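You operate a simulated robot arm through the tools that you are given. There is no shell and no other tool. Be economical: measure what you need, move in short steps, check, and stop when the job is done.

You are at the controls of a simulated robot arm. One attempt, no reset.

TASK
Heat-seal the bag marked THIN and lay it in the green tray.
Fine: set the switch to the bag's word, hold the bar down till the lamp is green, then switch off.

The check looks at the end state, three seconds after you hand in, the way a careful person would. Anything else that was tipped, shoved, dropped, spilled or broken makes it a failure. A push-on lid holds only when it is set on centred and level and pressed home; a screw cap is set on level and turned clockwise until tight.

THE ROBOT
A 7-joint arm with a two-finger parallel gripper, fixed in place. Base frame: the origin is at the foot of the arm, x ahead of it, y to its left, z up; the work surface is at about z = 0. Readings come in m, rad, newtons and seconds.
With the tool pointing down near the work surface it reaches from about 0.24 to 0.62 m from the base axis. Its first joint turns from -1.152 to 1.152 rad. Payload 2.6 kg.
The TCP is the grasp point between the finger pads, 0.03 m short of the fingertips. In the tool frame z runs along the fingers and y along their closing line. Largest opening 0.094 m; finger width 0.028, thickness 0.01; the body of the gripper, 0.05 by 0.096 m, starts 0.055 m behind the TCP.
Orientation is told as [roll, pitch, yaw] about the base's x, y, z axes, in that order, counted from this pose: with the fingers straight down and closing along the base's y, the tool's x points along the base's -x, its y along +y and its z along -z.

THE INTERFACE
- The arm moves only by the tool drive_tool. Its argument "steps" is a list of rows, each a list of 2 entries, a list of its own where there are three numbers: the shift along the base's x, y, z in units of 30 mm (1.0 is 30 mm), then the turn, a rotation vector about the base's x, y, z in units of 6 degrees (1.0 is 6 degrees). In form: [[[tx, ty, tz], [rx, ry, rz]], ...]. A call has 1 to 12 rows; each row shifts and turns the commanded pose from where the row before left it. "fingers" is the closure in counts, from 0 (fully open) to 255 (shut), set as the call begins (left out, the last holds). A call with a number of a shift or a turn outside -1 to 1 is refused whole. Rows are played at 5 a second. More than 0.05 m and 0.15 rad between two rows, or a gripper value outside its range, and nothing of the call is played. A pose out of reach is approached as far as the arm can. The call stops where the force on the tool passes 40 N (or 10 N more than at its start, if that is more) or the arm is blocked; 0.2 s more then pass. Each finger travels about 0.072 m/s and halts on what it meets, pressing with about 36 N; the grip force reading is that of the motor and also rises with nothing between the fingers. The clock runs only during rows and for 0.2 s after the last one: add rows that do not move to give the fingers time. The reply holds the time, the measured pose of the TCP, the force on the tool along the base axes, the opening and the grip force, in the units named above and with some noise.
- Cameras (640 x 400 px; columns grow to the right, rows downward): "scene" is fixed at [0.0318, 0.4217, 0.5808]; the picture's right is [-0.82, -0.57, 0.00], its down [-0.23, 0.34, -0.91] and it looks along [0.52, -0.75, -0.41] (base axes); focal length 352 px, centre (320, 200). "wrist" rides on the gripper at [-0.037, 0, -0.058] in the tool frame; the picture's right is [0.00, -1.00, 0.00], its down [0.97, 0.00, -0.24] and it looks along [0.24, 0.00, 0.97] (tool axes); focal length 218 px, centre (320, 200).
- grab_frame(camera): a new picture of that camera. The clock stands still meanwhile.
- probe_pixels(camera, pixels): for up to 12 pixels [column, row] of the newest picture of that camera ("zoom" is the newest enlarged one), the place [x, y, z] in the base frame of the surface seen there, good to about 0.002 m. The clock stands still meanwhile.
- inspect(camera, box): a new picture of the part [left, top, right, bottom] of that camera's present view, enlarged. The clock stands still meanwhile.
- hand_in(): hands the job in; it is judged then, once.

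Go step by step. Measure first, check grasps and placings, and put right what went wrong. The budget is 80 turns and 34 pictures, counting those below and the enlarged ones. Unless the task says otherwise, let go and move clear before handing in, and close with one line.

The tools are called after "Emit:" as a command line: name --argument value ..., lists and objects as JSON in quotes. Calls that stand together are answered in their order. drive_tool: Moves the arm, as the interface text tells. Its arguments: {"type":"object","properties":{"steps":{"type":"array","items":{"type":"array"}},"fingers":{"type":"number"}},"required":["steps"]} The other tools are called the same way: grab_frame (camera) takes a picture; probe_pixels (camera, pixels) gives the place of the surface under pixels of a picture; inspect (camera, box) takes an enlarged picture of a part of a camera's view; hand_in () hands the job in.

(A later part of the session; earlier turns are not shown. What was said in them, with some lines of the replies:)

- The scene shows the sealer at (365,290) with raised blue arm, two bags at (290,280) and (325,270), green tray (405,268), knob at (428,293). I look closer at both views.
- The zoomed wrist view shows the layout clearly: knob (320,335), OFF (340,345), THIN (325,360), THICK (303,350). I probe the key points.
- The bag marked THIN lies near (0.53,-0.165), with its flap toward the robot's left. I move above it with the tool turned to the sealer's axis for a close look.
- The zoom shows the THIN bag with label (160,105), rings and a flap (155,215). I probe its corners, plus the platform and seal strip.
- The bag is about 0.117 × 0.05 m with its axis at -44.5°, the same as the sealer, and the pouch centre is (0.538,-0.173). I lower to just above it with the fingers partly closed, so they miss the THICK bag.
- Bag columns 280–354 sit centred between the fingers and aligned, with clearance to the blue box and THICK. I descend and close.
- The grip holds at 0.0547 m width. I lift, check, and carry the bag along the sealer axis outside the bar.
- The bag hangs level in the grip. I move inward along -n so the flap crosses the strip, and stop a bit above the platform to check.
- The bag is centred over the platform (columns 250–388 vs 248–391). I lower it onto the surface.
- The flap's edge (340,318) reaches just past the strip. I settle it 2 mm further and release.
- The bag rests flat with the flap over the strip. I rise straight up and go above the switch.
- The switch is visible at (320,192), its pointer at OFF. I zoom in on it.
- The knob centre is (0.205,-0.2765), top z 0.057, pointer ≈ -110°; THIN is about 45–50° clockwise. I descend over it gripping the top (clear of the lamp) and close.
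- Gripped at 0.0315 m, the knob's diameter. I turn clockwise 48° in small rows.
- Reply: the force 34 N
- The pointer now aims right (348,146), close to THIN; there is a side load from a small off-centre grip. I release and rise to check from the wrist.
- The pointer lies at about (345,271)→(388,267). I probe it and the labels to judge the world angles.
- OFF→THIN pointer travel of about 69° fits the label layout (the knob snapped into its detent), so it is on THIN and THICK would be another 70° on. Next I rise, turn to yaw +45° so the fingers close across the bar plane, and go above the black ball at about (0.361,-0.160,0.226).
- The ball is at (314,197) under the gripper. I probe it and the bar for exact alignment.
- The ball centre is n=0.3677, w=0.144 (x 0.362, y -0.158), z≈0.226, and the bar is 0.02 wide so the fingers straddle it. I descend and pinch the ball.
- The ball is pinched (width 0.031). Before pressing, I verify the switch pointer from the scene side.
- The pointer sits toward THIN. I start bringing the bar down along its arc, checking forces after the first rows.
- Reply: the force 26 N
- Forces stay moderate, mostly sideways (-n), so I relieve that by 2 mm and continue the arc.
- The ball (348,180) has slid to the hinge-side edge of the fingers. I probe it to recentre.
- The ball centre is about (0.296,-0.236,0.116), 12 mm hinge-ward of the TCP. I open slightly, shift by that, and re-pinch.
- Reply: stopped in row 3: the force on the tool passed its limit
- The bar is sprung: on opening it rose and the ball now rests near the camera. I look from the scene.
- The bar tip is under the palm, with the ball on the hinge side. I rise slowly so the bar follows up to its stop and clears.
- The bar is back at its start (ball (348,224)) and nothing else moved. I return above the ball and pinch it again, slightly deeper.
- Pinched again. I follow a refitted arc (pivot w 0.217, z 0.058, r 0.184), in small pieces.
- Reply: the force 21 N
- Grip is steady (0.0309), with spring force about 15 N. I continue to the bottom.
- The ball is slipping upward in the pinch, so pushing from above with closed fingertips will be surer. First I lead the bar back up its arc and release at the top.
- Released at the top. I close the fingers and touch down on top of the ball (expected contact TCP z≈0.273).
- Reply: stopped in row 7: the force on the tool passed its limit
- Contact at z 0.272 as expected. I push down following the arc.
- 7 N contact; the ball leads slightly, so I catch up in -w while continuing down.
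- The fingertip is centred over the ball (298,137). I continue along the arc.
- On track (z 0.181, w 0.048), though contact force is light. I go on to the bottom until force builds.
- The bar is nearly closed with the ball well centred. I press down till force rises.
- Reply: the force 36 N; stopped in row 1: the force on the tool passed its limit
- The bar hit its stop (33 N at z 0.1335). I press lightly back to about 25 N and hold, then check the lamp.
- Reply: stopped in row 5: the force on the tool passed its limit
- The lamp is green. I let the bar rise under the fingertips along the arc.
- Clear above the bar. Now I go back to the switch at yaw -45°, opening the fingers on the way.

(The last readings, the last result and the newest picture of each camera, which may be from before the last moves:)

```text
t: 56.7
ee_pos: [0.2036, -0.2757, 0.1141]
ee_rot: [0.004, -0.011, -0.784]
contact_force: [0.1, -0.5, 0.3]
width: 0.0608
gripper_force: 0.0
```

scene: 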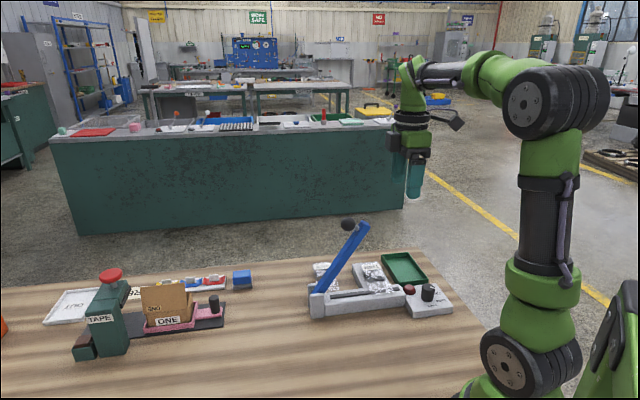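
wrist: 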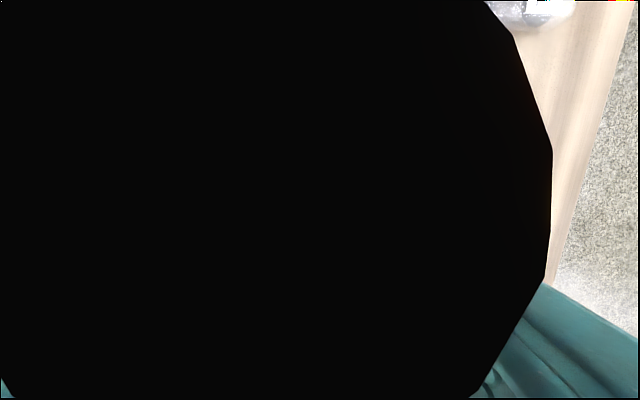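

Aligned over the knob. I descend to z 0.071, correcting slightly, and close.

Emit:
drive_tool --steps '[[[0.03, -0.02, -0.7], [-0.04, 0.1, 0]], [[0, 0, -0.73], [0, 0, 0]], [[0, 0, 0], [0, 0, 0]]]'

Emit:
drive_tool --steps '[[[0, 0, 0], [0, 0, 0]], [[0, 0, 0], [0, 0, 0]], [[0, 0, 0], [0, 0, 0]], [[0, 0, 0], [0, 0, 0]]]' --fingers 200

Emit:
drive_tool --steps '[[[0, 0, 0], [0, 0, 1]], [[0, 0, 0], [0, 0, 1]], [[0, 0, 0], [0, 0, 1]], [[0, 0, 0], [0, 0, 1]], [[0, 0, 0], [0, 0, 1]], [[0, 0, 0], [0, 0, 1]], [[0, 0, 0], [0, 0, 1]], [[0, 0, 0], [0, 0, 1]], [[0, 0, 0], [0, 0, 1]], [[0, 0, 0], [0, 0, 1]], [[0, 0, 0], [0, 0, 0]]]'

```text
t: 57.5
ee_pos: [0.2049, -0.2768, 0.0718]
ee_rot: [-0.007, -0.006, -0.784]
contact_force: [0.0, -0.7, 0.2]
width: 0.0607
gripper_force: 0.1
```

```text
t: 58.5
ee_pos: [0.2049, -0.2776, 0.0713]
ee_rot: [-0.006, -0.005, -0.783]
contact_force: [10.1, 7.5, -4.8]
width: 0.0313
gripper_force: 44.9
```

```text
t: 61.1
ee_pos: [0.2058, -0.2727, 0.0721]
ee_rot: [0.006, -0.007, 0.264]
contact_force: [-0.9, 3.1, 1.5]
width: 0.0314
gripper_force: 45.6
stopped in row 11: the force on the tool passed its limit (the readings are from after the stop); the commanded pose is now the measured one
```

Turned 60° counter-clockwise. I release, rise, and check the pointer.

Emit:
drive_tool --steps '[[[0, 0, 0], [0, 0, 0]], [[0, 0, 0], [0, 0, 0]], [[0, 0, 0.7], [0, 0, 0]], [[0, 0, 1], [0, 0, -1]], [[0, 0, 1], [0, 0, -1]], [[0, 0, 1], [0, 0, -1]], [[0, 0, 1], [0, 0, -1]], [[0, 0, 0], [0, 0, -1]], [[0, 0, 0], [0, 0, -1]], [[0, 0, 0], [0, 0, -1]], [[0, 0, 0], [0, 0, -1]], [[0, 0, 0], [0, 0, -1]]]' --fingers 90

Emit:
drive_tool --steps '[[[0, 0, 0], [-0.05, 0.05, -1]], [[0, 0, 0], [0, 0, 0]]]'

Emit:
inspect --camera "wrist" --box '[140, 0, 390, 230]'

```text
t: 63.7
ee_pos: [0.2057, -0.2722, 0.2126]
ee_rot: [0.006, -0.007, -0.681]
contact_force: [-0.6, -0.2, -0.9]
width: 0.0606
gripper_force: 0.1
```

```text
t: 64.3
ee_pos: [0.2073, -0.2729, 0.2111]
ee_rot: [-0.003, -0.006, -0.784]
contact_force: [-0.1, -0.8, 0.6]
width: 0.0609
gripper_force: 0.0
```

```text
1.74 times, centred on (265, 115) of wrist
```

zoom: 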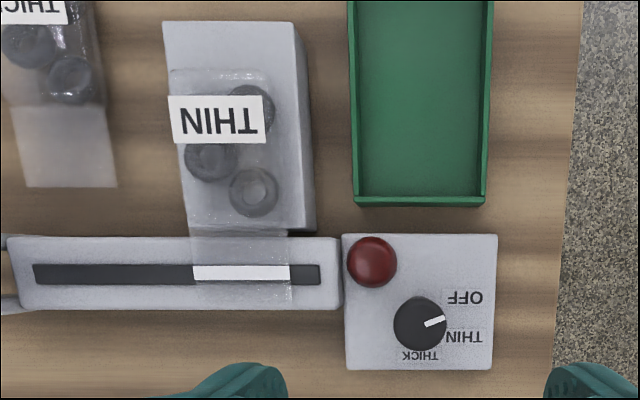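

The white seal line shows on the flap. The pointer is about 19° above horizontal versus 28° at the original OFF, so I regrip and nudge 9° further.

Emit:
drive_tool --steps '[[[-0.093, -0.12, -0.9], [0, 0, 0]], [[0, 0, -1], [0, 0, 0]], [[0, 0, -1], [0, 0, 0]], [[0, 0, -1], [0, 0, 0]], [[0, 0, -0.75], [0, 0, 0]], [[0, 0, 0], [0, 0, 0]]]'

Emit:
drive_tool --steps '[[[0, 0, 0], [0, 0, 0]], [[0, 0, 0], [0, 0, 0]], [[0, 0, 0], [0, 0, 0]], [[0, 0, 0], [0, 0, 0]], [[0, 0, 0], [0, 0, 0.8]], [[0, 0, 0], [0, 0, 0.8]], [[0, 0, 0], [0, 0, 0]]]' --fingers 200

Emit:
drive_tool --steps '[[[0, 0, 0], [0, 0, 0]], [[0, 0, 0], [0, 0, 0]], [[0, 0, 0.7], [0, 0, 0]], [[0, 0, 1], [0, 0, -0.8]], [[0, 0, 1], [0, 0, -0.8]], [[0, 0, 1], [0, 0, 0]], [[0, 0, 0], [0, 0, 0]]]' --fingers 60

```text
t: 65.7
ee_pos: [0.2019, -0.2751, 0.0724]
ee_rot: [-0.002, -0.007, -0.784]
contact_force: [0.2, -0.1, -0.4]
width: 0.061
gripper_force: 0.0
```

```text
t: 67.3
ee_pos: [0.2025, -0.2739, 0.0724]
ee_rot: [0.002, -0.003, -0.612]
contact_force: [18.9, 23.1, -8.7]
width: 0.0313
gripper_force: 44.9
```

```text
t: 68.9
ee_pos: [0.2031, -0.2758, 0.185]
ee_rot: [-0.004, -0.008, -0.783]
contact_force: [-0.4, -0.3, -0.5]
width: 0.0719
gripper_force: 0.0
```

I check the switch from the same viewpoint as the original close-up.

Emit:
inspect --camera "wrist" --box '[265, 130, 375, 225]'

```text
4.21 times, centred on (320, 178) of wrist
```

zoom: 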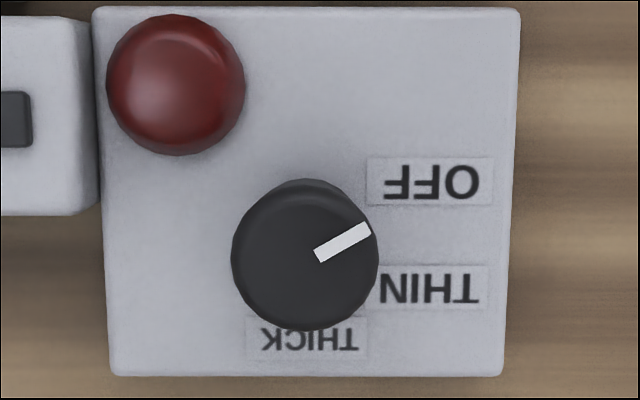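

Pointer now matches the original OFF (slope 28°). I return above the bag and descend with the fingers open.

Emit:
drive_tool --steps '[[[0.95, -0.25, 0], [0, 0, 0]], [[0.95, -0.2, 0], [0, 0, 0]], [[1, 0, 0], [0, 0, 0]], [[0.93, 0.3, 0], [0, 0, 0]], [[0.93, 0.34, 0], [0.04, 0.06, 0]], [[0, 0, -0.7], [0, 0, 0]], [[0, 0, -1], [0, 0, 0]], [[0, 0, -0.9], [0, 0, 0]], [[0, 0, 0], [0, 0, 0]]]' --fingers 35

Emit:
grab_frame --camera "wrist"

```text
t: 70.9
ee_pos: [0.3446, -0.2706, 0.105]
ee_rot: [-0.005, 0.001, -0.783]
contact_force: [0.1, 0.5, -0.3]
width: 0.0813
gripper_force: 0.1
```

```text
1 pictures are left
```

wrist: 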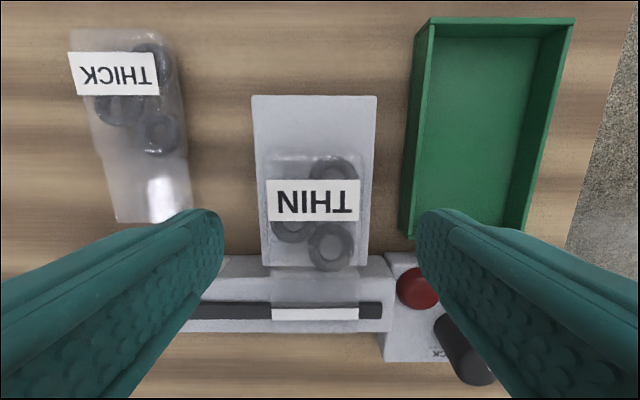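

The bag is centred between the fingers (265–365). I probe the bag ends and tray rim/floor here for a precise placing.

Emit:
probe_pixels --camera "wrist" --pixels '[[315, 154], [315, 160], [300, 330], [315, 266], [268, 170], [360, 170], [360, 240], [269, 250]]'

Emit:
probe_pixels --camera "wrist" --pixels '[[432, 20], [573, 20], [505, 20], [436, 42], [550, 42], [500, 45], [408, 130], [420, 130], [538, 130], [545, 130], [520, 230], [480, 150]]'

```text
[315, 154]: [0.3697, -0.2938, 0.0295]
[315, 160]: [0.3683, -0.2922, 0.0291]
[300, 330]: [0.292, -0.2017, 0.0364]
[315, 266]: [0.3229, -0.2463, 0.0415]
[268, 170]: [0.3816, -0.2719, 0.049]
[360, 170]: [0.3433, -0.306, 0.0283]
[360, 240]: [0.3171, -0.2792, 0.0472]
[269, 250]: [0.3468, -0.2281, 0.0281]
```

```text
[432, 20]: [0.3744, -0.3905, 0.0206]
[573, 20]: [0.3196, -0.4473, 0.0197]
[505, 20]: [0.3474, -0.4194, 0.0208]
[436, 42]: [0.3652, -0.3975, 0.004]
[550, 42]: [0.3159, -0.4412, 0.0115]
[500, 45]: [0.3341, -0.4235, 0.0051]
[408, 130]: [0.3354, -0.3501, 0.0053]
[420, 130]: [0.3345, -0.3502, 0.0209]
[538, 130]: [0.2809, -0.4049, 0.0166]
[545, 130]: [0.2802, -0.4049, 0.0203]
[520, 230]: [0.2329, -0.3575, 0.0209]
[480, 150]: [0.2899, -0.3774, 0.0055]
```

The tray's inner width (~0.070 m) is less than the fingers' outer span (0.075), so I grip the pouch higher (tips above the rim when placed) and will release a few mm above the floor.

Emit:
drive_tool --steps '[[[0, 0, -0.6], [0, 0, 0]], [[0, 0, -0.53], [0, 0, 0]], [[0, 0, 0], [0, 0, 0]]]'

Emit:
drive_tool --steps '[[[0, 0, 0], [0, 0, 0]], [[0, 0, 0], [0, 0, 0]], [[0, 0, 0], [0, 0, 0]], [[0, 0, 0], [0, 0, 0]]]' --fingers 130

Emit:
drive_tool --steps '[[[0, 0, 0.4], [0, 0, 0]], [[0, 0, 0.6], [0, 0, 0]], [[0, 0, 1], [0, 0, 0]], [[0, 0, 0.6], [0, 0, 0]], [[0, 0, 0], [0, 0, 0]]]'

```text
t: 71.7
ee_pos: [0.3457, -0.2704, 0.071]
ee_rot: [-0.004, 0.001, -0.783]
contact_force: [0.7, -0.1, -0.1]
width: 0.0811
gripper_force: 0.0
```

```text
t: 72.7
ee_pos: [0.3457, -0.2701, 0.0712]
ee_rot: [-0.003, -0.001, -0.786]
contact_force: [0.4, -0.2, -0.3]
width: 0.0548
gripper_force: 36.3
```

```text
t: 73.9
ee_pos: [0.3474, -0.2718, 0.1507]
ee_rot: [-0.004, 0.0, -0.783]
contact_force: [0.4, -0.8, -0.2]
width: 0.055
gripper_force: 36.4
```

The bag is held (0.055). I carry it over the tray centre and read the pose for fine correction.

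Emit:
drive_tool --steps '[[[-0.19, -0.79, 0], [0, 0, 0]], [[-0.19, -0.79, 0], [0, 0, 0]], [[-0.19, -0.79, 0], [0, 0, 0]], [[-0.19, -0.79, 0], [0, 0, 0]], [[-0.173, -0.78, 0], [0, 0, 0]], [[0, 0, -1], [0, 0, 0]], [[0, 0, -0.8], [0, 0, 0]], [[0, 0, 0], [0, 0, 0]], [[0, 0, 0], [0, 0, 0]]]'

```text
t: 75.9
ee_pos: [0.3192, -0.3907, 0.0965]
ee_rot: [-0.004, 0.0, -0.784]
contact_force: [-0.4, 0.5, -0.3]
width: 0.0547
gripper_force: 35.6
```

Over the tray within 1–2 mm (n 0.502, w -0.051). I lower until the fingertips are just above the rim, watching force.

Emit:
drive_tool --steps '[[[-0.03, 0.03, -0.5], [0, 0, 0]], [[0, 0, -0.5], [0, 0, 0]], [[0, 0, -0.25], [0, 0, 0]], [[0, 0, -0.2], [0, 0, 0]], [[0, 0, 0], [0, 0, 0]]]'

```text
t: 77.1
ee_pos: [0.3178, -0.3892, 0.0528]
ee_rot: [-0.003, -0.001, -0.783]
contact_force: [0.2, 0.6, -0.4]
width: 0.0546
gripper_force: 35.4
```

No contact force; the tips are at z≈0.023. I open gently to let the bag settle, then rise.

Emit:
drive_tool --steps '[[[0, 0, 0], [0, 0, 0]], [[0, 0, 0], [0, 0, 0]], [[0, 0, 0], [0, 0, 0]], [[0, 0, 0], [0, 0, 0]]]' --fingers 75

Emit:
drive_tool --steps '[[[0, 0, 0.4], [0, 0, 0]], [[0, 0, 0.8], [0, 0, 0]], [[0, 0, 1], [0, 0, 0]], [[0, 0, 1], [0, 0, 0]], [[0, 0, 1], [0, 0, 0]], [[0, 0, 1], [0, 0, 0]], [[0, 0, 0], [0, 0, 0]]]'

Emit:
grab_frame --camera "wrist"

```text
t: 78.1
ee_pos: [0.3179, -0.3885, 0.053]
ee_rot: [-0.002, -0.001, -0.784]
contact_force: [-0.7, -0.1, 0.4]
width: 0.0665
gripper_force: 0.1
```

```text
t: 79.7
ee_pos: [0.3174, -0.388, 0.2077]
ee_rot: [-0.005, 0.001, -0.782]
contact_force: [0.4, 0.1, 0.1]
width: 0.0664
gripper_force: 0.0
```

```text
0 pictures are left
```

wrist: 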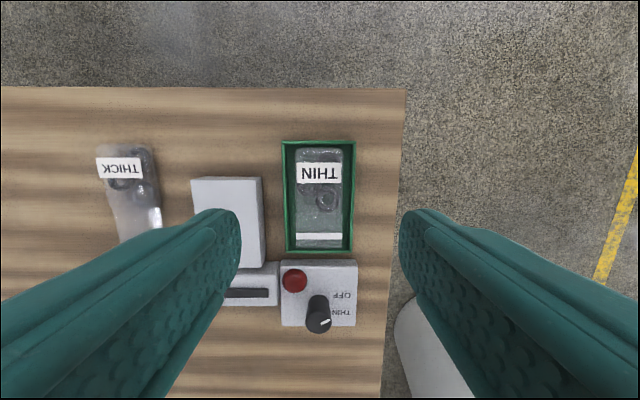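

The THIN bag lies inside the tray (295–343, 148–247), its white seal visible at (318,237). I probe whether it sits flat.

Emit:
probe_pixels --camera "wrist" --pixels '[[302, 173], [335, 173], [318, 165], [318, 180], [300, 237], [318, 237], [338, 237], [318, 255]]'

```text
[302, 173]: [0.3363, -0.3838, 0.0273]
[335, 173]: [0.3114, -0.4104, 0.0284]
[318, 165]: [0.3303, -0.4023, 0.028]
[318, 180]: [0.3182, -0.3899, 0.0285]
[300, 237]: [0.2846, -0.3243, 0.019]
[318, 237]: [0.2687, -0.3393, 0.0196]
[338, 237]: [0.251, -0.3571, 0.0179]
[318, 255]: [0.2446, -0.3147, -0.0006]
```

The label is level at z≈0.028 and the seal line at z≈0.019, so the bag lies flat on the tray floor. The switch is off and the arm is clear, so I hand in.

Emit:
hand_in

```text
The job is handed in.
```

The THIN bag is sealed and lying flat in the green tray. I set the switch to THIN, held the bar down until the lamp went green, then turned the switch back to OFF. The job is handed in.
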